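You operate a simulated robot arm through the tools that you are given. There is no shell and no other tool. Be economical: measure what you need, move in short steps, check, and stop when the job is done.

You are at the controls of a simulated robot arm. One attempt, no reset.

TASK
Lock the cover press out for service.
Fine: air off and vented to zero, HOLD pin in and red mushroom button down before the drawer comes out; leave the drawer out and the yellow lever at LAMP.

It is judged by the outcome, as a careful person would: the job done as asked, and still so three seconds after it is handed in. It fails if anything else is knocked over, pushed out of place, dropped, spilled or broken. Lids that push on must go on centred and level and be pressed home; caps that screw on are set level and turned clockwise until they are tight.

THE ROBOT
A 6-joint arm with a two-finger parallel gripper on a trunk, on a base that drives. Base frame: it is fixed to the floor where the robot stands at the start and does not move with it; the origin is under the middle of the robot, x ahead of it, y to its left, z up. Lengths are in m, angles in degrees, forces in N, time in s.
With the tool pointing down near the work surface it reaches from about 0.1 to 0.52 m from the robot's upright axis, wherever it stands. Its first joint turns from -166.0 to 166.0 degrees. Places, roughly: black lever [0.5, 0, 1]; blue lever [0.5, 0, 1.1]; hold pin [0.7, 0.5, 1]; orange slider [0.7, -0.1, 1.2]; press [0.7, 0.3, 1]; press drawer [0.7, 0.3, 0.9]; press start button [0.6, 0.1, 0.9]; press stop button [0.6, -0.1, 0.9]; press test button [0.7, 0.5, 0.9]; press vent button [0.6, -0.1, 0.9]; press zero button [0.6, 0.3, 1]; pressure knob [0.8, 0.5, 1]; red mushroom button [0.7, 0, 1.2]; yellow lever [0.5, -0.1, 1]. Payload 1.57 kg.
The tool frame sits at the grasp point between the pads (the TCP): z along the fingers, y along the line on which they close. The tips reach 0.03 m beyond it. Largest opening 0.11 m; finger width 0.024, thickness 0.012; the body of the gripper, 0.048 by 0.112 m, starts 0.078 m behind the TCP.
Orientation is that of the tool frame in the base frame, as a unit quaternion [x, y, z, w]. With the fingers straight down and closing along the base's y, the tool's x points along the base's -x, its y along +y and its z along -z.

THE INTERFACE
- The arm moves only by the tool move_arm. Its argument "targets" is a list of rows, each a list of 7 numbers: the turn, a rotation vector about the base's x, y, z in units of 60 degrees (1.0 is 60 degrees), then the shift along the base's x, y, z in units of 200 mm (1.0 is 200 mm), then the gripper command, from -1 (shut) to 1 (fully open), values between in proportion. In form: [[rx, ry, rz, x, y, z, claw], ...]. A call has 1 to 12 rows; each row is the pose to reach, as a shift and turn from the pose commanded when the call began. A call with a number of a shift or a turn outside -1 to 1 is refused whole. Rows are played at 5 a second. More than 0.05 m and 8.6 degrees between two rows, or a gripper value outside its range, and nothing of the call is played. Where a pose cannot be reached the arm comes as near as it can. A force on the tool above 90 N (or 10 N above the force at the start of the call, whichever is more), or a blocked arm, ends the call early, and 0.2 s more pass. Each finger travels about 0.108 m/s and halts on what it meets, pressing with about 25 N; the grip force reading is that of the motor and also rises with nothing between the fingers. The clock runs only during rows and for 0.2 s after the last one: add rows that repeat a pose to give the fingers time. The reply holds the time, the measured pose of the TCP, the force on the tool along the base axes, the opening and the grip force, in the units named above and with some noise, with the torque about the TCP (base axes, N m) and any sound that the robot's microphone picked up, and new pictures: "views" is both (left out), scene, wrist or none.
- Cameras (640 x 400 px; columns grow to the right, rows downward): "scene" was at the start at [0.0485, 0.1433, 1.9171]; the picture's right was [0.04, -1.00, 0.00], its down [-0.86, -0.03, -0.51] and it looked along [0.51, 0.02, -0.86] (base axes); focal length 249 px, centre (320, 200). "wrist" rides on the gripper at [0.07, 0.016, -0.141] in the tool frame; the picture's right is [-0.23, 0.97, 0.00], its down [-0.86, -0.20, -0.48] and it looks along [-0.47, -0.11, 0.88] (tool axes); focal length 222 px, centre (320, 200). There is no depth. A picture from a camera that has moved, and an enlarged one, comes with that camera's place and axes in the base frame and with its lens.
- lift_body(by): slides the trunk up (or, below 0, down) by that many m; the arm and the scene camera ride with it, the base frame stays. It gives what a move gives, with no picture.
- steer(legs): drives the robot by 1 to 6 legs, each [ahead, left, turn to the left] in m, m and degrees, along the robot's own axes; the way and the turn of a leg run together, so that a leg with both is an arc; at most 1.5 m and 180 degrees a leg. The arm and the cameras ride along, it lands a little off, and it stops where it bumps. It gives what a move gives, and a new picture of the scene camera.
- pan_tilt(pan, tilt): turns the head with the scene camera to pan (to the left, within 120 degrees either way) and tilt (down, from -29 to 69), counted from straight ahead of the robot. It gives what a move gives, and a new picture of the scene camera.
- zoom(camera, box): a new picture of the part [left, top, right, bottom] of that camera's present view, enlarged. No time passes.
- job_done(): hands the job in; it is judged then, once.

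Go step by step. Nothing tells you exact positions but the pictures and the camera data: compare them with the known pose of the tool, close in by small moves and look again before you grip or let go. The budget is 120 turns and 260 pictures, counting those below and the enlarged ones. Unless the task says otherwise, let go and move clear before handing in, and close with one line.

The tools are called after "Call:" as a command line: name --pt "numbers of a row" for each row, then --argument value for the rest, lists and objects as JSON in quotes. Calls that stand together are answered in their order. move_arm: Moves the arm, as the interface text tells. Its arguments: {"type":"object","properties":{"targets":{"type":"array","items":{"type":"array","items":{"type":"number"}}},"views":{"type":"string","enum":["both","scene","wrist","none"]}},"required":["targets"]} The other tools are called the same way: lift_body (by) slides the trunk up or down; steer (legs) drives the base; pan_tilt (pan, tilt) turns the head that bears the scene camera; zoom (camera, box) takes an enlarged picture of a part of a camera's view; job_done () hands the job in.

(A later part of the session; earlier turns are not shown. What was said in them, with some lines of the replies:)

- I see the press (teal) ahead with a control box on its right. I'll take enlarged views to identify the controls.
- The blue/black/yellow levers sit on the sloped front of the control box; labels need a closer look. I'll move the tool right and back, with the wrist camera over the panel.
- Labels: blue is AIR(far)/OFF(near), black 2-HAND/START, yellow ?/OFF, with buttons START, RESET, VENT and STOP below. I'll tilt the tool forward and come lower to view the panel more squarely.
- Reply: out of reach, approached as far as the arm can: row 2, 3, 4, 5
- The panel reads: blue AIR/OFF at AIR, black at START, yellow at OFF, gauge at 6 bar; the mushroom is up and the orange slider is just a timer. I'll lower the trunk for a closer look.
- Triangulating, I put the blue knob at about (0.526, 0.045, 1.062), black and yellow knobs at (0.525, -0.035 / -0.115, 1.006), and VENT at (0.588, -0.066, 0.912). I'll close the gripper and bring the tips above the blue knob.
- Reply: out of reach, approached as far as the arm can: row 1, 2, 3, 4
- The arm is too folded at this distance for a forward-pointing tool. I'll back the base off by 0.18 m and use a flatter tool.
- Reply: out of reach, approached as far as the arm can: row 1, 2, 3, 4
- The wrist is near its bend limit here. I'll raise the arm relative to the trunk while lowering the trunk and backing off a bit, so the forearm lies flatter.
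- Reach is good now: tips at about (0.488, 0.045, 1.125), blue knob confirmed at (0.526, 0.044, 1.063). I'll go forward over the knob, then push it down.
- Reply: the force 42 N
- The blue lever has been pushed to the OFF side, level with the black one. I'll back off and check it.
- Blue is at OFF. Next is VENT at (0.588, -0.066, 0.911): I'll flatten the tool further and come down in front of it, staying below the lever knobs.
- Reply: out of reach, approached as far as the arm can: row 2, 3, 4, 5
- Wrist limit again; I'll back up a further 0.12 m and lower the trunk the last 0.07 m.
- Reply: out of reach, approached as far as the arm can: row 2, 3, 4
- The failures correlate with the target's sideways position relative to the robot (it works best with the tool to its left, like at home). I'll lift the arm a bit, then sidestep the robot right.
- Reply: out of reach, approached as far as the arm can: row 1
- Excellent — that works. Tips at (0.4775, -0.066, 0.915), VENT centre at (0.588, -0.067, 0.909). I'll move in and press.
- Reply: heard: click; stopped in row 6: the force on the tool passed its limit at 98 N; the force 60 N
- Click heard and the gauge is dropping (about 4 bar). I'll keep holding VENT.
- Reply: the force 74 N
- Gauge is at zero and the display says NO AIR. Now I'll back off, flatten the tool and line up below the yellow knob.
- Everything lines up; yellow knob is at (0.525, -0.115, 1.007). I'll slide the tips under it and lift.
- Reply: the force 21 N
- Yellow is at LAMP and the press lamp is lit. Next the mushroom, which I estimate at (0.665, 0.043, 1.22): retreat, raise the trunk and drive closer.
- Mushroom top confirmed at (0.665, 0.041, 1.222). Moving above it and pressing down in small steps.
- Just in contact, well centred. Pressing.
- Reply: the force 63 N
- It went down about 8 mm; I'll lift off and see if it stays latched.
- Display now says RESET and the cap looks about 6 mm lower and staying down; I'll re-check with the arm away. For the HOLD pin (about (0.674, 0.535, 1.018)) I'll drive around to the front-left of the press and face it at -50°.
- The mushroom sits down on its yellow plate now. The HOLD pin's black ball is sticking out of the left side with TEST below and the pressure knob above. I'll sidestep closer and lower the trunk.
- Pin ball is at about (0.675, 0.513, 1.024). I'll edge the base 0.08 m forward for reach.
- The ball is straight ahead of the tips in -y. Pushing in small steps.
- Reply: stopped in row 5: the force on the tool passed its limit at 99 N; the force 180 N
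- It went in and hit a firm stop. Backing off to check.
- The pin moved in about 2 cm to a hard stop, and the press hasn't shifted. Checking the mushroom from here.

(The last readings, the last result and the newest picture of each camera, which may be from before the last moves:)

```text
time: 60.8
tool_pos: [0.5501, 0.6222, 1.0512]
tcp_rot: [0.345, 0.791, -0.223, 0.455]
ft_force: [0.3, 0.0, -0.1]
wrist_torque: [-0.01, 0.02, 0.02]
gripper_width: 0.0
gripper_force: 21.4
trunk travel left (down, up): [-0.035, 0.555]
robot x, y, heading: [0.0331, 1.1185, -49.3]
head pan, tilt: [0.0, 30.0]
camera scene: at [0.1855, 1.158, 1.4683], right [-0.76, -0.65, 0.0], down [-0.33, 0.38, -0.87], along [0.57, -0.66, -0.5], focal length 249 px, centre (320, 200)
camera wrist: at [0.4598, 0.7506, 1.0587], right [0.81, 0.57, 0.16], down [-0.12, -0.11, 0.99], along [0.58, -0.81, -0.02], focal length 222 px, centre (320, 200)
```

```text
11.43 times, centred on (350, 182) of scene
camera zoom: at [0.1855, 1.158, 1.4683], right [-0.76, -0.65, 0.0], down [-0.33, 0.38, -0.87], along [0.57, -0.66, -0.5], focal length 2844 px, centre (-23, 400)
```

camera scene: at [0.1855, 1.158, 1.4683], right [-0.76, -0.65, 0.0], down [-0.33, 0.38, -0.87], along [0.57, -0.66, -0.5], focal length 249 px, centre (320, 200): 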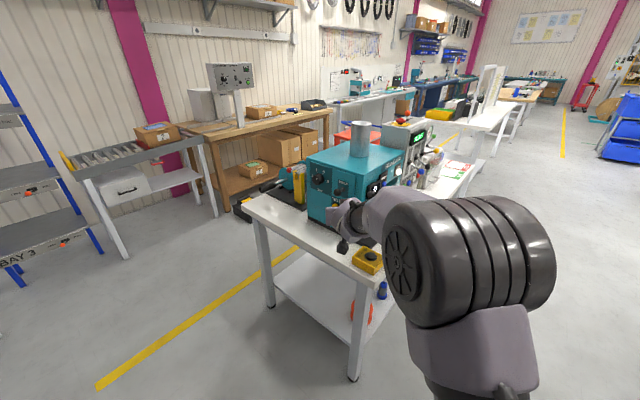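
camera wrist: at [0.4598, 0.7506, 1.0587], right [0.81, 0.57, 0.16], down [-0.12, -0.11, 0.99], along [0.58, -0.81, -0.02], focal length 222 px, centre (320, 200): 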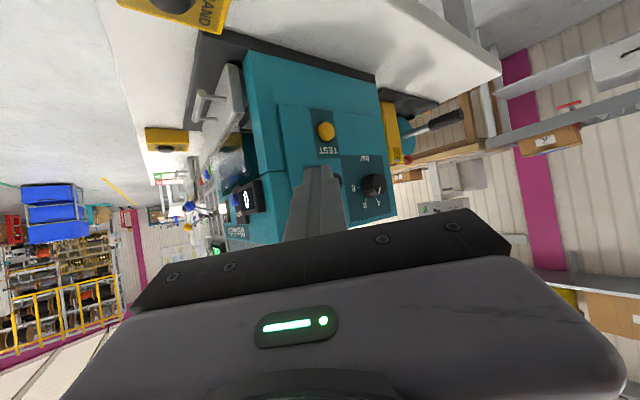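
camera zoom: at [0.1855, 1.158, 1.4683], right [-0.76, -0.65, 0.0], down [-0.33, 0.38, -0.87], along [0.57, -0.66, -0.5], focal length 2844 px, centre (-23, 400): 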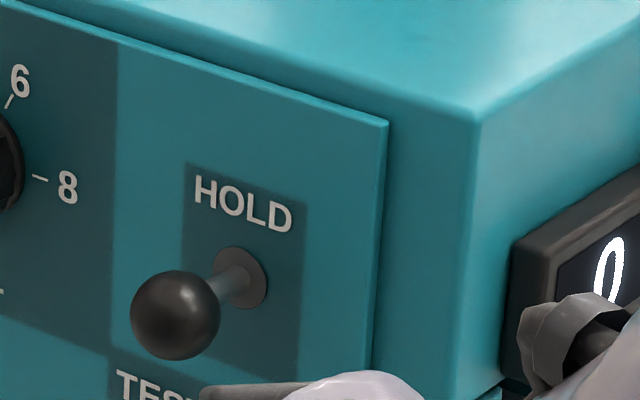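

Mushroom cap sits ~1 cm lower than at first (latched) and HOLD is in, so now the drawer. I'll drive back round to the front, in line with the drawer handle (about (0.515, 0.35, 0.893)).

Call:
steer --legs '[[-0.1, 0, 0], [0, -0.42, 0], [0, 0, 49.3], [0, -0.71, 0]]'

Call:
zoom --camera "wrist" --box '[0, 0, 640, 400]'

Call:
zoom --camera "scene" --box '[180, 130, 400, 290]'

```text
time: 69.9
tool_pos: [0.3632, 0.2726, 1.0523]
tcp_rot: [-0.015, 0.862, -0.013, 0.507]
ft_force: [0.6, -0.4, 0.0]
wrist_torque: [0.05, 0.04, 0.0]
gripper_width: 0.0
gripper_force: 21.0
trunk travel left (down, up): [-0.035, 0.555]
robot x, y, heading: [-0.3561, 0.2048, -0.1]
head pan, tilt: [0.0, 30.0]
camera scene: at [-0.2805, 0.3466, 1.4682], right [-0.01, -1.0, 0.0], down [-0.5, 0.0, -0.87], along [0.87, 0.0, -0.5], focal length 249 px, centre (320, 200)
```

scene: 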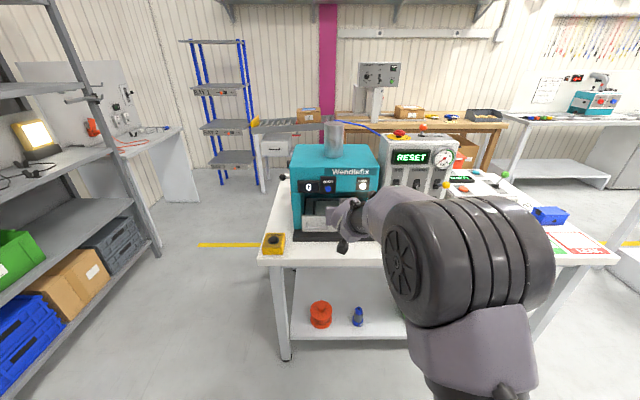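

```text
1.00 times, centred on (320, 200) of wrist (not enlarged: the box is as wide or as high as the picture)
camera zoom: at [0.2068, 0.2861, 1.0588], right [0.1, 0.98, 0.16], down [0.0, -0.16, 0.99], along [1.0, -0.1, -0.02], focal length 222 px, centre (320, 200)
```

zoom: 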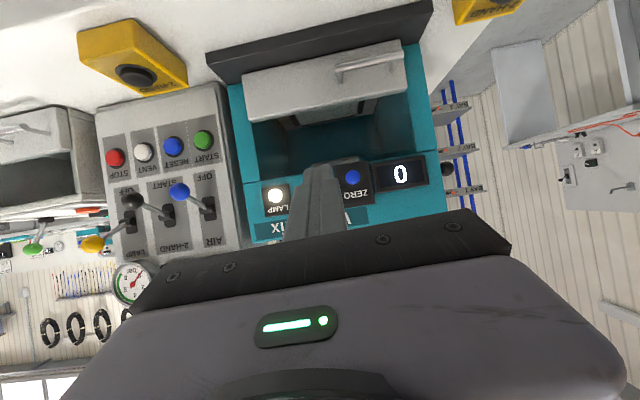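

```text
2.50 times, centred on (290, 210) of scene
camera zoom: at [-0.2805, 0.3466, 1.4682], right [-0.01, -1.0, 0.0], down [-0.5, 0.0, -0.87], along [0.87, 0.0, -0.5], focal length 622 px, centre (395, 175)
```

zoom: 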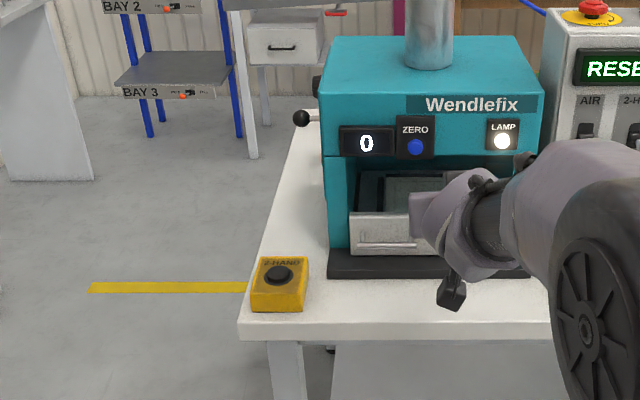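

Call:
zoom --camera "wrist" --box '[220, 10, 460, 160]'

Call:
zoom --camera "scene" --box '[275, 180, 375, 250]'

```text
2.67 times, centred on (340, 85) of wrist
camera zoom: at [0.2068, 0.2861, 1.0588], right [0.1, 0.98, 0.16], down [0.0, -0.16, 0.99], along [1.0, -0.1, -0.02], focal length 592 px, centre (267, 507)
```

zoom: 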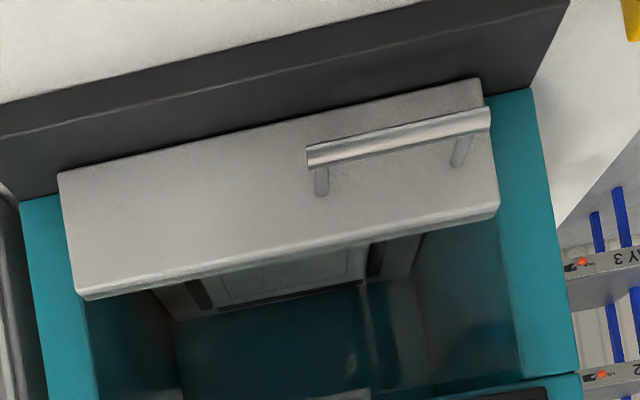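

```text
5.71 times, centred on (325, 215) of scene
camera zoom: at [-0.2805, 0.3466, 1.4682], right [-0.01, -1.0, 0.0], down [-0.5, 0.0, -0.87], along [0.87, 0.0, -0.5], focal length 1422 px, centre (291, 114)
```

zoom: 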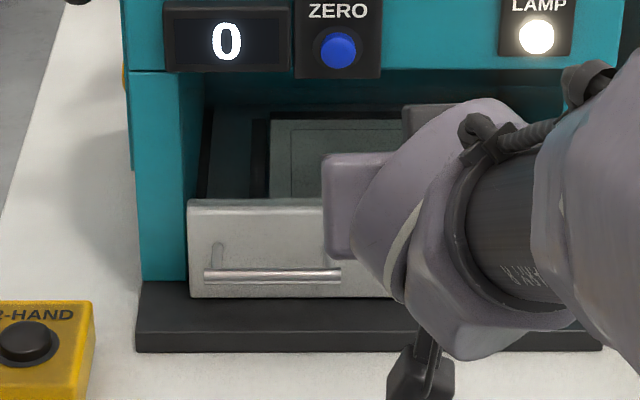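

Handle bar triangulates to x≈0.5285, z≈0.869, y 0.305–0.400, ~3.5 cm off the drawer face. I'll roll the gripper 90° so the fingers straddle the bar from above, first rolling in free space.

Call:
move_arm --pt "0.1165 0 -0.0648 0 0 0 -1" --pt "0.233 0 -0.1296 0 0 0 -1" --pt "0.3495 0 -0.1944 0 0 0.05 -0.8" --pt "0.466 0 -0.2592 0 0 0.05 -0.6" --pt "0.5825 0 -0.324 0 0 0.05 -0.45" --pt "0.699 0 -0.3888 0 0 0.05 -0.45" --pt "0.8157 0 -0.4535 0 0 0.05 -0.45"

```text
time: 71.5
tool_pos: [0.3637, 0.2732, 1.0609]
tcp_rot: [0.392, 0.77, 0.226, 0.45]
ft_force: [0.1, 0.3, 0.5]
wrist_torque: [0.01, 0.01, -0.03]
gripper_width: 0.03
gripper_force: 0.0
trunk travel left (down, up): [-0.035, 0.555]
robot x, y, heading: [-0.3536, 0.2067, -0.3]
head pan, tilt: [0.0, 30.0]
camera scene: at [-0.2805, 0.3467, 1.4682], right [-0.01, -1.0, 0.0], down [-0.5, 0.0, -0.87], along [0.87, 0.0, -0.5], focal length 249 px, centre (320, 200)
camera wrist: at [0.2277, 0.338, 1.1064], right [0.45, 0.39, 0.8], down [-0.25, -0.81, 0.54], along [0.85, -0.44, -0.27], focal length 222 px, centre (320, 200)
```

scene: 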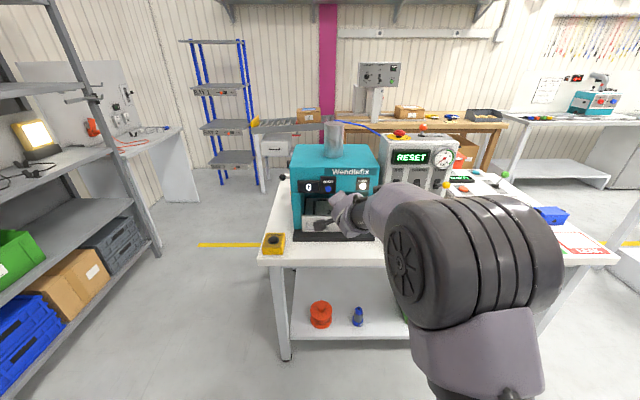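
wrist: 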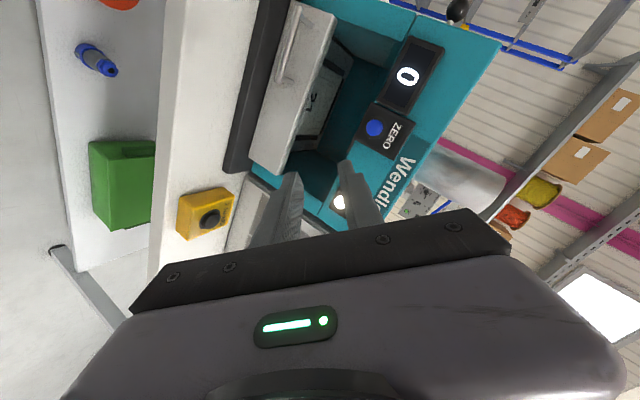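

The roll works. Completing it while pitching down to ~35° and moving to a standoff above/before the handle.

Call:
move_arm --pt "0.0708 0.0702 -0.0639 0.05 0.07 -0.1 -0.4545" --pt "0.1415 0.1403 -0.1278 0.12 0.13 -0.2 -0.4545" --pt "0.2123 0.2105 -0.1917 0.22 0.2 -0.3 -0.4545" --pt "0.2831 0.2807 -0.2556 0.32 0.27 -0.4 -0.4545" --pt "0.3538 0.3508 -0.3195 0.44 0.34 -0.5 -0.4545" --pt "0.4246 0.421 -0.3834 0.555 0.4 -0.575 -0.4545"

Call:
zoom --camera "wrist" --box '[220, 60, 440, 240]'

Call:
zoom --camera "scene" --box '[275, 170, 395, 260]'

```text
time: 72.9
tool_pos: [0.3999, 0.3558, 0.9103]
tcp_rot: [0.66, 0.678, 0.212, 0.245]
ft_force: [-0.1, 0.5, 0.0]
wrist_torque: [0.02, -0.03, -0.03]
gripper_width: 0.0303
gripper_force: 0.3
out of reach, approached as far as the arm can: row 4, 5, 6
trunk travel left (down, up): [-0.035, 0.555]
robot x, y, heading: [-0.355, 0.206, -0.4]
head pan, tilt: [0.0, 30.0]
camera scene: at [-0.2802, 0.3466, 1.4682], right [-0.01, -1.0, 0.0], down [-0.5, 0.0, -0.87], along [0.87, 0.0, -0.5], focal length 249 px, centre (320, 200)
camera wrist: at [0.3269, 0.4314, 1.0287], right [0.77, -0.19, 0.61], down [-0.44, -0.84, 0.3], along [0.45, -0.5, -0.74], focal length 222 px, centre (320, 200)
```

scene: 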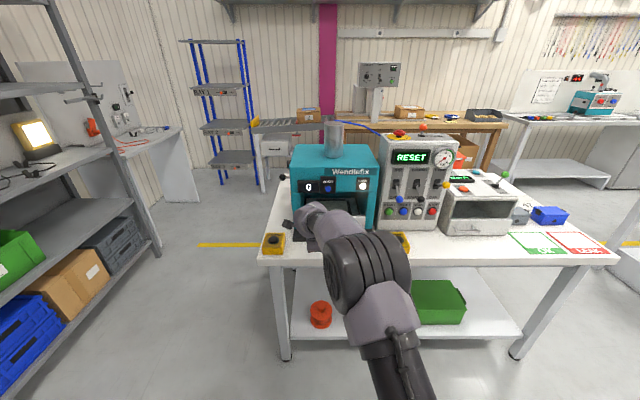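
wrist: 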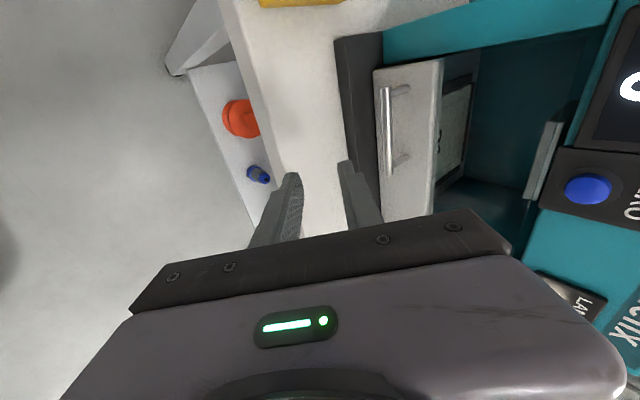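

```text
2.22 times, centred on (330, 150) of wrist
camera zoom: at [0.3269, 0.4314, 1.0287], right [0.77, -0.19, 0.61], down [-0.44, -0.84, 0.3], along [0.45, -0.5, -0.74], focal length 494 px, centre (298, 311)
```

zoom: 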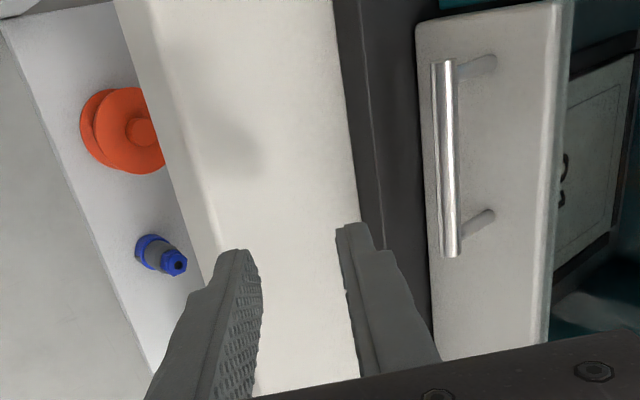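

```text
4.44 times, centred on (335, 215) of scene
camera zoom: at [-0.2802, 0.3466, 1.4682], right [-0.01, -1.0, 0.0], down [-0.5, 0.0, -0.87], along [0.87, 0.0, -0.5], focal length 1106 px, centre (253, 133)
```

zoom: 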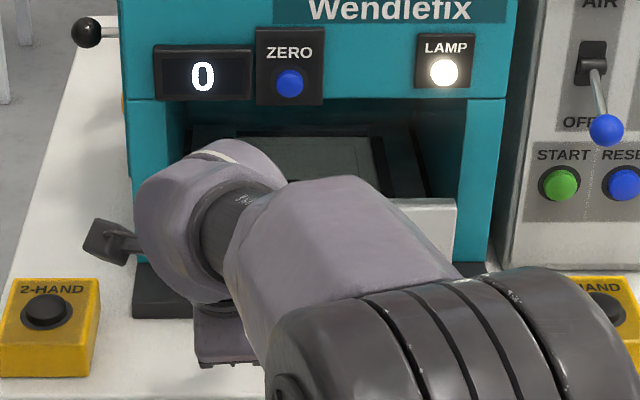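

Great view; the bar is confirmed at (0.530, 0.307–0.399, 0.869). I need the base a bit closer: retract the arm 0.1 m and drive forward 0.16 m.

Call:
move_arm --pt "0 0 0 -0.2 0 0.1 -0.4545" --pt "0 0 0 -0.4 0 0.15 -0.4545" --pt "0 0 0 -0.5 0 0.15 -0.4545" --views "none"

Call:
steer --legs '[[0.15, 0, 0]]'

Call:
zoom --camera "wrist" --box '[220, 60, 440, 240]'

```text
time: 73.7
tool_pos: [0.2988, 0.3565, 0.9411]
tcp_rot: [0.66, 0.678, 0.211, 0.245]
ft_force: [-0.3, -1.1, -0.3]
wrist_torque: [-0.03, -0.01, -0.02]
gripper_width: 0.0305
gripper_force: 0.0
trunk travel left (down, up): [-0.035, 0.555]
robot x, y, heading: [-0.3508, 0.2058, -0.0]
head pan, tilt: [0.0, 30.0]
```

```text
time: 75.0
tool_pos: [0.4498, 0.3563, 0.9399]
tcp_rot: [0.66, 0.679, 0.21, 0.244]
ft_force: [0.6, 0.6, -0.4]
wrist_torque: [0.02, -0.02, -0.01]
gripper_width: 0.0301
gripper_force: 0.1
trunk travel left (down, up): [-0.035, 0.555]
robot x, y, heading: [-0.2022, 0.2057, -0.3]
head pan, tilt: [0.0, 30.0]
camera scene: at [-0.1302, 0.3461, 1.4682], right [0.0, -1.0, 0.0], down [-0.5, 0.0, -0.87], along [0.87, 0.0, -0.5], focal length 249 px, centre (320, 200)
```

scene: 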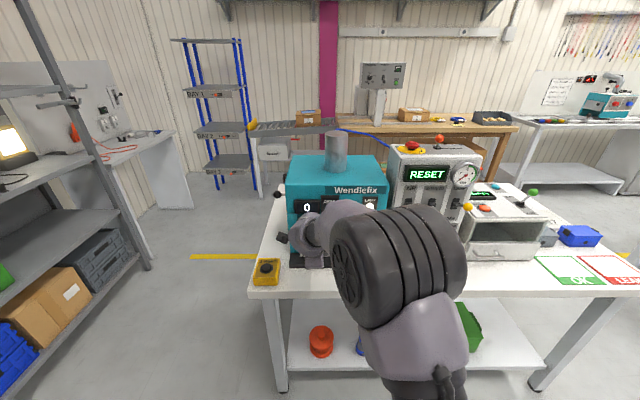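

```text
2.22 times, centred on (330, 150) of wrist
camera zoom: at [0.376, 0.4309, 1.0589], right [0.77, -0.19, 0.61], down [-0.44, -0.84, 0.3], along [0.46, -0.5, -0.74], focal length 494 px, centre (298, 311)
```

zoom: 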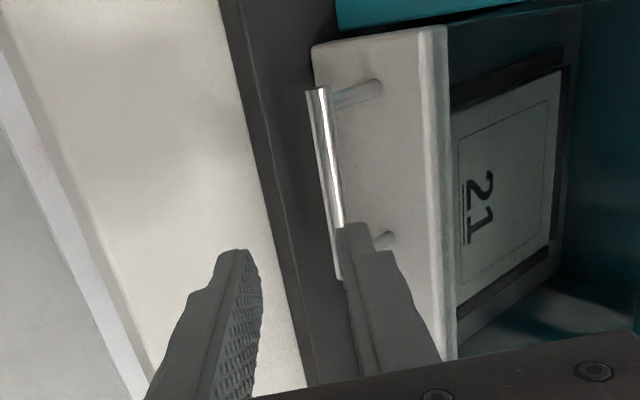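

Call:
move_arm --pt "0 0 0 0.14 -0.01 -0.02 -0.4545" --pt "0 0 0 0.2 -0.01 -0.1 -0.4545" --pt "0 0 0 0.262 -0.012 -0.18 -0.4545" --views "wrist"

Call:
zoom --camera "wrist" --box '[240, 100, 440, 260]'

```text
time: 75.8
tool_pos: [0.5015, 0.3543, 0.9052]
tcp_rot: [0.659, 0.679, 0.211, 0.246]
ft_force: [0.0, -0.1, -0.2]
wrist_torque: [0.04, 0.02, -0.01]
gripper_width: 0.0304
gripper_force: 0.1
trunk travel left (down, up): [-0.035, 0.555]
robot x, y, heading: [-0.2023, 0.2044, -0.1]
head pan, tilt: [0.0, 30.0]
camera wrist: at [0.4287, 0.4288, 1.0228], right [0.77, -0.19, 0.61], down [-0.44, -0.84, 0.3], along [0.46, -0.5, -0.74], focal length 222 px, centre (320, 200)
```

wrist: 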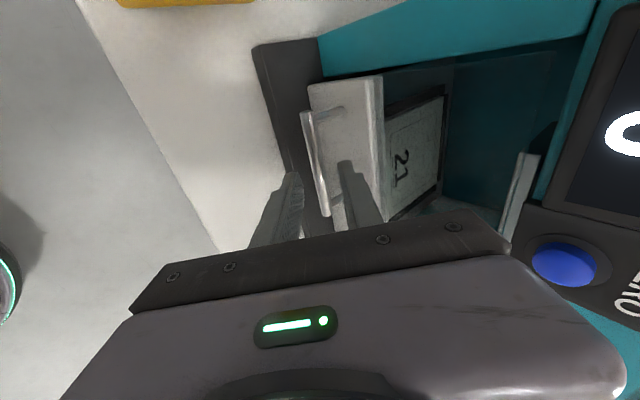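

```text
2.50 times, centred on (340, 180) of wrist
camera zoom: at [0.4287, 0.4288, 1.0228], right [0.77, -0.19, 0.61], down [-0.44, -0.84, 0.3], along [0.46, -0.5, -0.74], focal length 555 px, centre (270, 250)
```

zoom: 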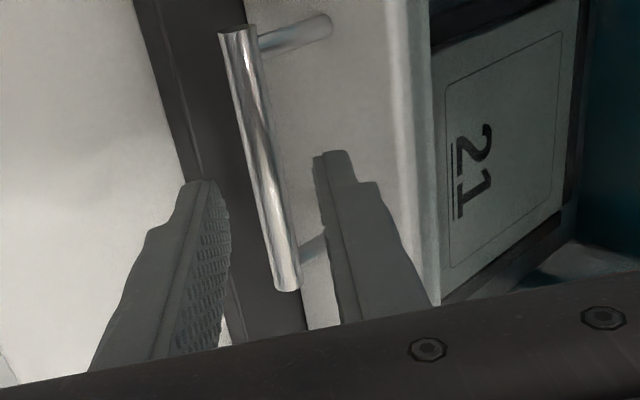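

The bar is centred between the fingers. Advance 2.8 cm along the tool axis, then close.

Call:
move_arm --pt "0 0 0 0.043 -0.003 -0.055 -0.4545" --pt "0 0 0 0.086 -0.005 -0.11 -0.4545" --pt "0 0 0 0.086 -0.005 -0.11 -0.7" --pt "0 0 0 0.086 -0.005 -0.11 -1" --pt "0 0 0 0.086 -0.005 -0.11 -1" --views "wrist"

Call:
zoom --camera "wrist" --box '[240, 100, 440, 260]'

```text
time: 77.0
tool_pos: [0.5196, 0.3521, 0.881]
tcp_rot: [0.66, 0.678, 0.211, 0.245]
ft_force: [-5.4, -1.0, -5.0]
wrist_torque: [0.47, 0.11, -0.57]
gripper_width: 0.0129
gripper_force: 29.2
trunk travel left (down, up): [-0.035, 0.555]
robot x, y, heading: [-0.2042, 0.2042, -0.3]
head pan, tilt: [0.0, 30.0]
camera wrist: at [0.4455, 0.4273, 1.0002], right [0.77, -0.19, 0.61], down [-0.44, -0.84, 0.3], along [0.45, -0.5, -0.74], focal length 222 px, centre (320, 200)
```

wrist: 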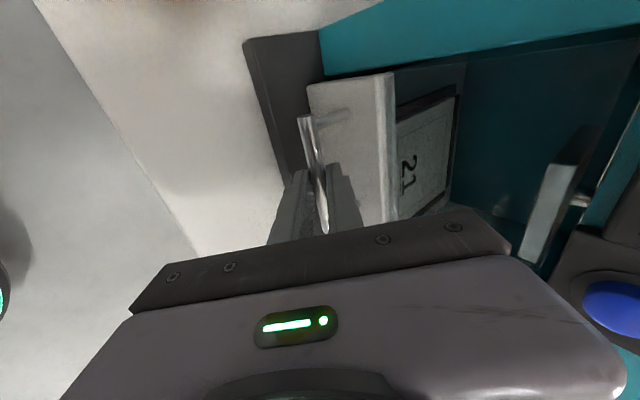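

```text
2.50 times, centred on (340, 180) of wrist
camera zoom: at [0.4455, 0.4273, 1.0002], right [0.77, -0.19, 0.61], down [-0.44, -0.84, 0.3], along [0.45, -0.5, -0.74], focal length 555 px, centre (270, 250)
```

zoom: 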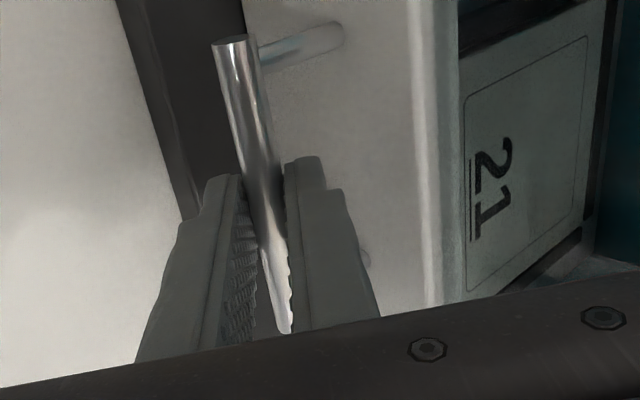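

Gripped. Pull the drawer straight back.

Call:
move_arm --pt "0 0 0 -0.1 0 0 -1" --pt "0 0 0 -0.2 0 0 -1" --pt "0 0 0 -0.3 0 0 -1" --pt "0 0 0 -0.4 0 0 -1" --pt "0 0 0 -0.5 0 0 -1"

Call:
zoom --camera "scene" --box '[240, 140, 480, 290]'

```text
time: 78.2
tool_pos: [0.4194, 0.3522, 0.8819]
tcp_rot: [0.66, 0.678, 0.211, 0.245]
ft_force: [-0.6, 0.9, -7.9]
wrist_torque: [0.4, 0.08, -0.58]
gripper_width: 0.0123
gripper_force: 29.8
trunk travel left (down, up): [-0.035, 0.555]
robot x, y, heading: [-0.2027, 0.2074, -0.3]
head pan, tilt: [0.0, 30.0]
camera scene: at [-0.1301, 0.3463, 1.4682], right [0.0, -1.0, 0.0], down [-0.5, 0.0, -0.87], along [0.87, 0.0, -0.5], focal length 249 px, centre (320, 200)
camera wrist: at [0.3457, 0.4273, 1.0003], right [0.77, -0.19, 0.61], down [-0.44, -0.84, 0.3], along [0.45, -0.5, -0.74], focal length 222 px, centre (320, 200)
```

scene: 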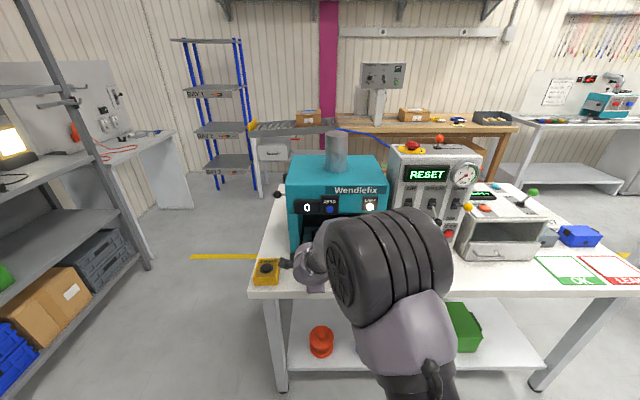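
wrist: 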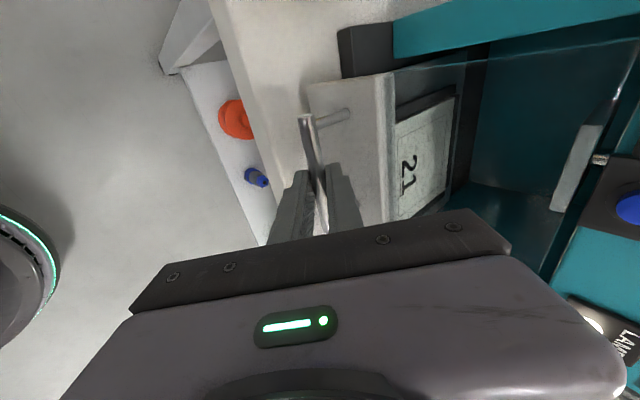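

```text
2.67 times, centred on (360, 215) of scene
camera zoom: at [-0.1301, 0.3463, 1.4682], right [0.0, -1.0, 0.0], down [-0.5, 0.0, -0.87], along [0.87, 0.0, -0.5], focal length 664 px, centre (213, 160)
```

zoom: 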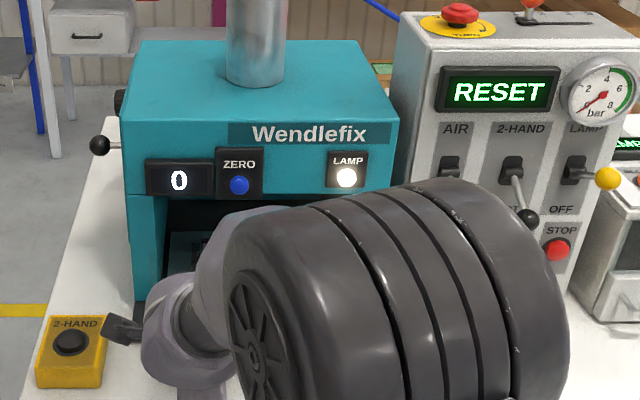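

It came out 10 cm smoothly. I'll ease it a bit further, watching for the end stop.

Call:
move_arm --pt "0 0 0 -0.04 0 0 -1" --pt "0 0 0 -0.08 0 0 -1" --pt "0 0 0 -0.12 0 0 -1" --pt "0 0 0 -0.15 0 0 -1" --views "wrist"

```text
time: 79.2
tool_pos: [0.3886, 0.3515, 0.8825]
tcp_rot: [0.66, 0.679, 0.211, 0.245]
ft_force: [0.3, 0.8, -10.4]
wrist_torque: [0.54, 0.1, -0.52]
gripper_width: 0.0126
gripper_force: 29.6
trunk travel left (down, up): [-0.035, 0.555]
robot x, y, heading: [-0.2034, 0.2059, -0.3]
head pan, tilt: [0.0, 30.0]
camera wrist: at [0.3159, 0.4274, 1.0003], right [0.77, -0.19, 0.61], down [-0.44, -0.84, 0.3], along [0.45, -0.5, -0.74], focal length 222 px, centre (320, 200)
```

wrist: 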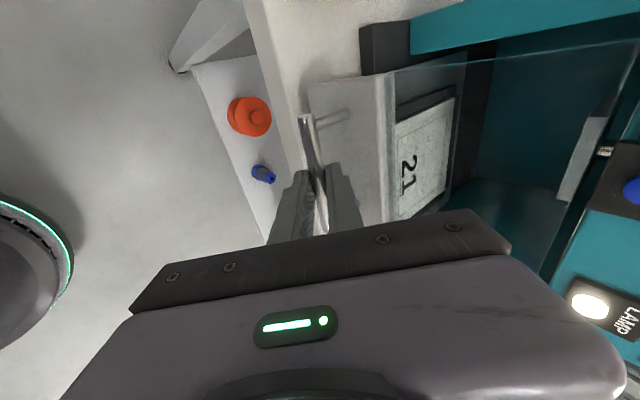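

Call:
move_arm --pt "0 0 0 -0.03 0 0 -1" --pt "0 0 0 -0.06 0 0 -1" --pt "0 0 0 -0.09 0 0 -1"

Call:
zoom --camera "wrist" --box '[280, 60, 520, 230]'

```text
time: 80.0
tool_pos: [0.3707, 0.3515, 0.8825]
tcp_rot: [0.659, 0.679, 0.212, 0.245]
ft_force: [-0.6, 0.7, -13.6]
wrist_torque: [0.28, 0.13, -0.73]
gripper_width: 0.0128
gripper_force: 30.0
trunk travel left (down, up): [-0.035, 0.555]
robot x, y, heading: [-0.2022, 0.2041, -0.3]
head pan, tilt: [0.0, 30.0]
camera scene: at [-0.1296, 0.3463, 1.4681], right [0.0, -1.0, 0.0], down [-0.5, 0.0, -0.87], along [0.87, 0.0, -0.5], focal length 249 px, centre (320, 200)
camera wrist: at [0.2978, 0.4274, 1.0004], right [0.77, -0.19, 0.61], down [-0.44, -0.84, 0.3], along [0.45, -0.5, -0.74], focal length 222 px, centre (320, 200)
```

scene: 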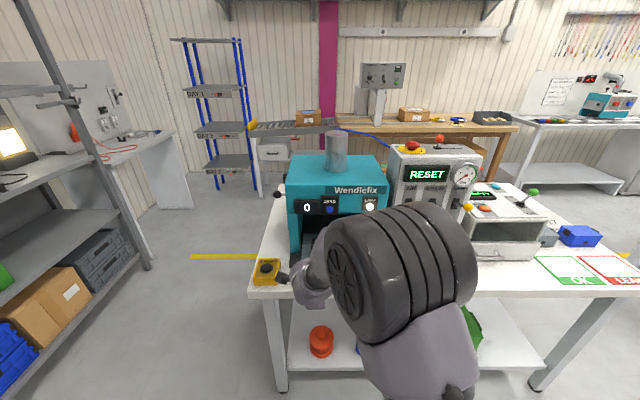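
wrist: 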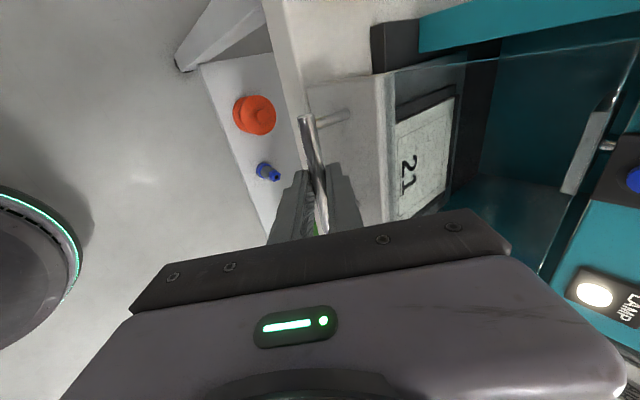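

```text
2.35 times, centred on (400, 145) of wrist
camera zoom: at [0.2978, 0.4274, 1.0004], right [0.77, -0.19, 0.61], down [-0.44, -0.84, 0.3], along [0.45, -0.5, -0.74], focal length 523 px, centre (132, 329)
```

zoom: 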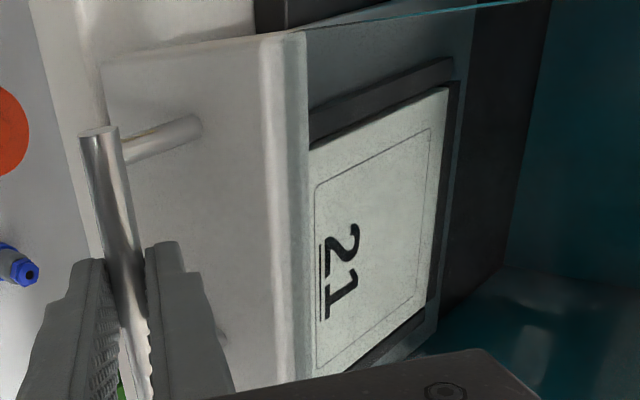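

About 15 cm out. Before letting go, I'll test whether the drawer is carried by its guides by lowering a couple of mm and reading the force.

Call:
move_arm --pt "0 0 0 0 0 -0.005 -1" --pt "0 0 0 0 0 -0.01 -1" --pt "0 0 0 0 0 -0.01 -1" --views "none"

```text
time: 80.8
tool_pos: [0.3704, 0.3516, 0.8815]
tcp_rot: [0.659, 0.678, 0.214, 0.245]
ft_force: [1.1, 1.8, 8.8]
wrist_torque: [0.18, -0.09, -0.74]
gripper_width: 0.0127
gripper_force: 29.2
trunk travel left (down, up): [-0.035, 0.555]
robot x, y, heading: [-0.2009, 0.2053, -0.3]
head pan, tilt: [0.0, 30.0]
```

The force flips sign within 1 mm, so the guides carry it. I'll ease it further to find the end stop.

Call:
move_arm --pt "0 0 0 -0.025 0 0.004 -1" --pt "0 0 0 -0.05 0 0.004 -1" --pt "0 0 0 -0.075 0 0.004 -1" --pt "0 0 0 -0.1 0 0.004 -1" --views "wrist"

```text
time: 81.8
tool_pos: [0.3493, 0.3531, 0.8828]
tcp_rot: [0.661, 0.677, 0.211, 0.245]
ft_force: [0.8, 1.2, 3.9]
wrist_torque: [0.59, -0.03, -0.5]
gripper_width: 0.0125
gripper_force: 30.1
trunk travel left (down, up): [-0.035, 0.555]
robot x, y, heading: [-0.2017, 0.2054, -0.2]
head pan, tilt: [0.0, 30.0]
camera wrist: at [0.2768, 0.4274, 1.0002], right [0.77, -0.19, 0.61], down [-0.44, -0.84, 0.3], along [0.46, -0.5, -0.74], focal length 222 px, centre (320, 200)
```

wrist: 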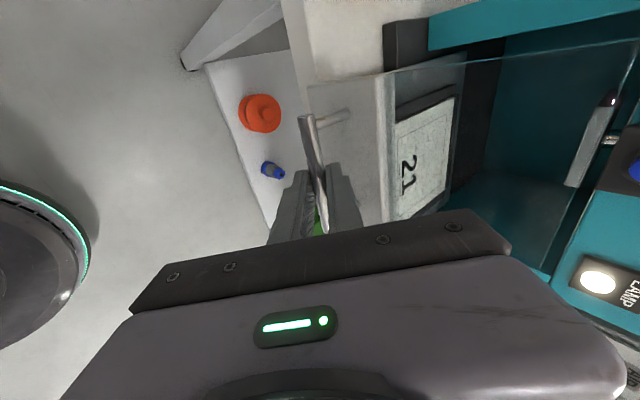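

Call:
move_arm --pt "0 0 0 -0.025 0 0 -1" --pt "0 0 0 -0.05 0 0 -1" --pt "0 0 0 -0.075 0 0 -1" --pt "0 0 0 -0.1 0 0 -1"

Call:
zoom --camera "wrist" --box '[280, 60, 520, 230]'

```text
time: 82.8
tool_pos: [0.3301, 0.3524, 0.881]
tcp_rot: [0.659, 0.678, 0.213, 0.244]
ft_force: [0.3, -0.9, 5.4]
wrist_torque: [0.15, -0.04, -0.83]
gripper_width: 0.0124
gripper_force: 29.6
trunk travel left (down, up): [-0.035, 0.555]
robot x, y, heading: [-0.2031, 0.2058, -0.4]
head pan, tilt: [0.0, 30.0]
camera scene: at [-0.131, 0.3457, 1.4683], right [0.0, -1.0, 0.0], down [-0.5, 0.0, -0.87], along [0.87, 0.0, -0.5], focal length 249 px, centre (320, 200)
camera wrist: at [0.257, 0.4273, 1.0003], right [0.77, -0.19, 0.61], down [-0.44, -0.84, 0.3], along [0.46, -0.5, -0.74], focal length 222 px, centre (320, 200)
```

scene: 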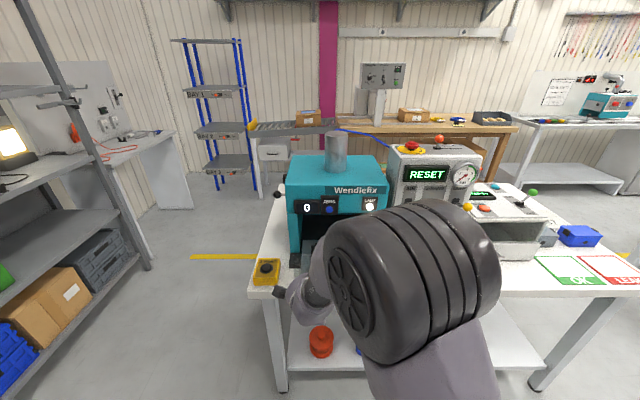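
wrist: 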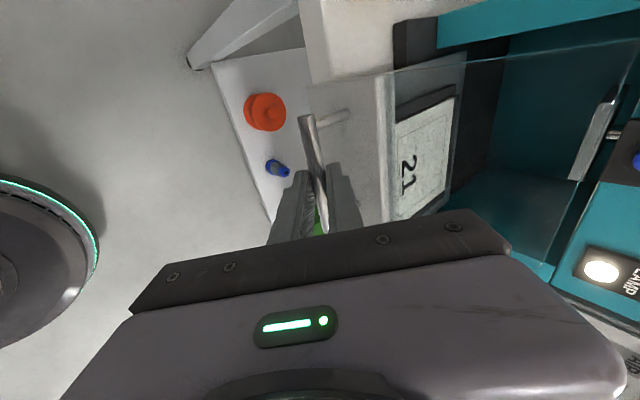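

```text
2.35 times, centred on (400, 145) of wrist
camera zoom: at [0.257, 0.4273, 1.0003], right [0.77, -0.19, 0.61], down [-0.44, -0.84, 0.3], along [0.46, -0.5, -0.74], focal length 523 px, centre (132, 329)
```

zoom: 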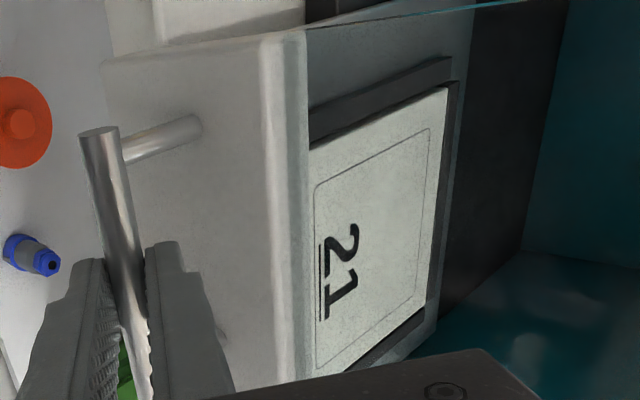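

The tray is fully exposed (19 cm out), supported by its guides. Releasing and withdrawing along the tool axis.

Call:
move_arm --pt "0 0 0 0 0 0 -0.6" --pt "0 0 0 0 0 0 -0.45" --pt "0 0 0 0 0 0 -0.45" --pt "0 0 0 -0.09 0 0.115 -0.45" --pt "0 0 0 -0.18 0 0.23 -0.45" --pt "0 0 0 -0.27 0 0.4 -0.45" --pt "0 0 0 -0.27 0 0.6 -0.45"

Call:
steer --legs '[[-0.25, 0, 0]]'

```text
time: 84.5
tool_pos: [0.2759, 0.3525, 1.0023]
tcp_rot: [0.659, 0.679, 0.211, 0.245]
ft_force: [0.0, -0.3, 0.2]
wrist_torque: [-0.03, 0.03, 0.0]
gripper_width: 0.0304
gripper_force: 0.1
trunk travel left (down, up): [-0.035, 0.555]
robot x, y, heading: [-0.203, 0.2072, -0.3]
head pan, tilt: [0.0, 30.0]
camera scene: at [-0.1309, 0.346, 1.4683], right [0.0, -1.0, 0.0], down [-0.5, 0.0, -0.87], along [0.87, 0.0, -0.5], focal length 249 px, centre (320, 200)
camera wrist: at [0.2028, 0.4278, 1.1202], right [0.77, -0.19, 0.61], down [-0.44, -0.84, 0.3], along [0.46, -0.5, -0.74], focal length 222 px, centre (320, 200)
```

scene: 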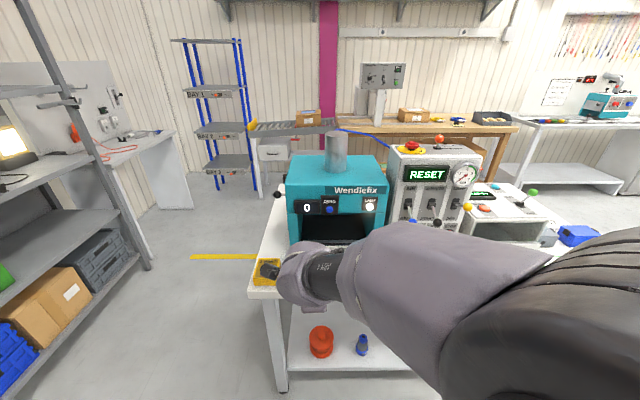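
wrist: 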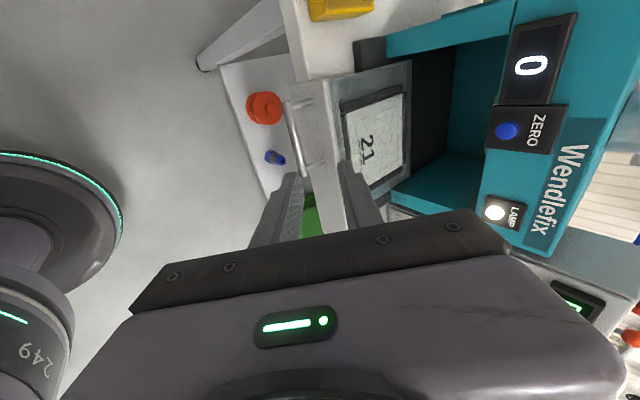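

```text
time: 86.3
tool_pos: [0.0259, 0.3541, 1.0014]
tcp_rot: [0.658, 0.68, 0.212, 0.245]
ft_force: [-0.5, -0.1, -0.6]
wrist_torque: [0.0, 0.0, 0.01]
gripper_width: 0.0303
gripper_force: 0.0
trunk travel left (down, up): [-0.035, 0.555]
robot x, y, heading: [-0.4509, 0.205, 0.2]
head pan, tilt: [0.0, 30.0]
camera scene: at [-0.3817, 0.3471, 1.4683], right [0.0, -1.0, 0.0], down [-0.5, 0.0, -0.87], along [0.87, 0.0, -0.5], focal length 249 px, centre (320, 200)
```

scene: 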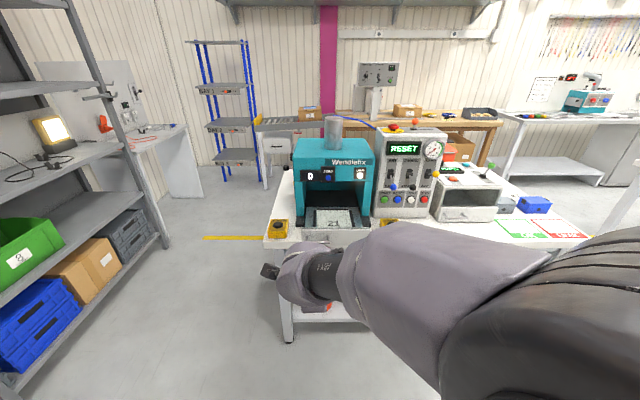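

Call:
zoom --camera "scene" --box '[250, 110, 460, 250]'

Call:
zoom --camera "scene" --box '[370, 115, 450, 175]'

Call:
zoom --camera "scene" --box '[270, 150, 350, 210]'

```text
2.86 times, centred on (355, 180) of scene
camera zoom: at [-0.3817, 0.3471, 1.4683], right [0.0, -1.0, 0.0], down [-0.5, 0.0, -0.87], along [0.87, 0.0, -0.5], focal length 711 px, centre (220, 257)
```

zoom: 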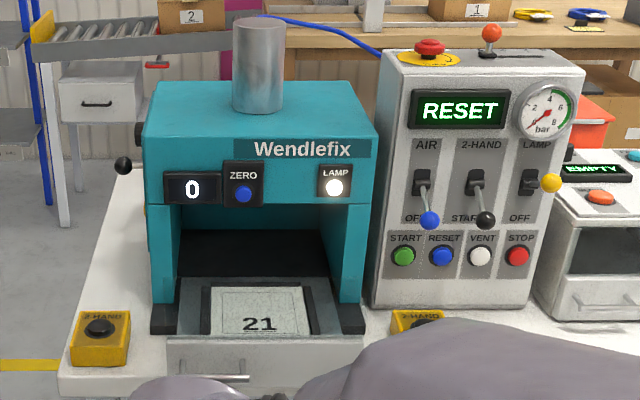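

```text
6.67 times, centred on (410, 145) of scene
camera zoom: at [-0.3817, 0.3471, 1.4683], right [0.0, -1.0, 0.0], down [-0.5, 0.0, -0.87], along [0.87, 0.0, -0.5], focal length 1659 px, centre (-280, 567)
```

zoom: 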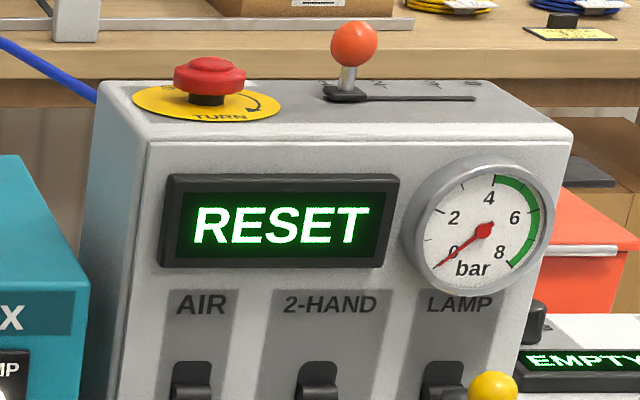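

```text
6.67 times, centred on (310, 180) of scene
camera zoom: at [-0.3817, 0.3471, 1.4683], right [0.0, -1.0, 0.0], down [-0.5, 0.0, -0.87], along [0.87, 0.0, -0.5], focal length 1659 px, centre (387, 333)
```

zoom: 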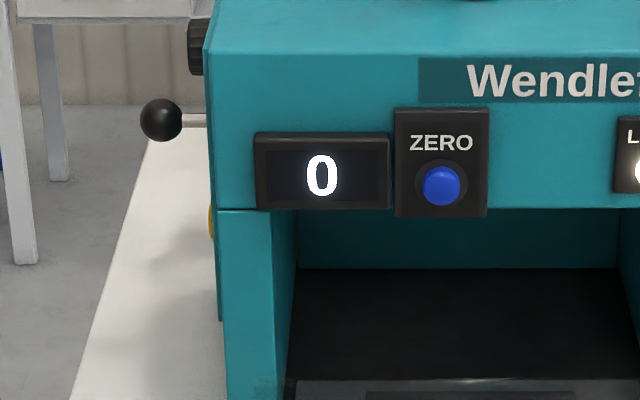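

All checks agree: the gauge is at 0 bar with blue at OFF, and HOLD is in. The mushroom is latched down, yellow is at LAMP with the lamp lit, and the drawer is out. The gripper is empty and clear, so I'm handing in.

Call:
job_done

```text
The job is handed in.
```

The cover press is locked out for service: air is off and vented to zero, the HOLD pin is in and the red mushroom is down. The drawer is out about 19 cm, the yellow lever is at LAMP, and the panel display reads RESET.
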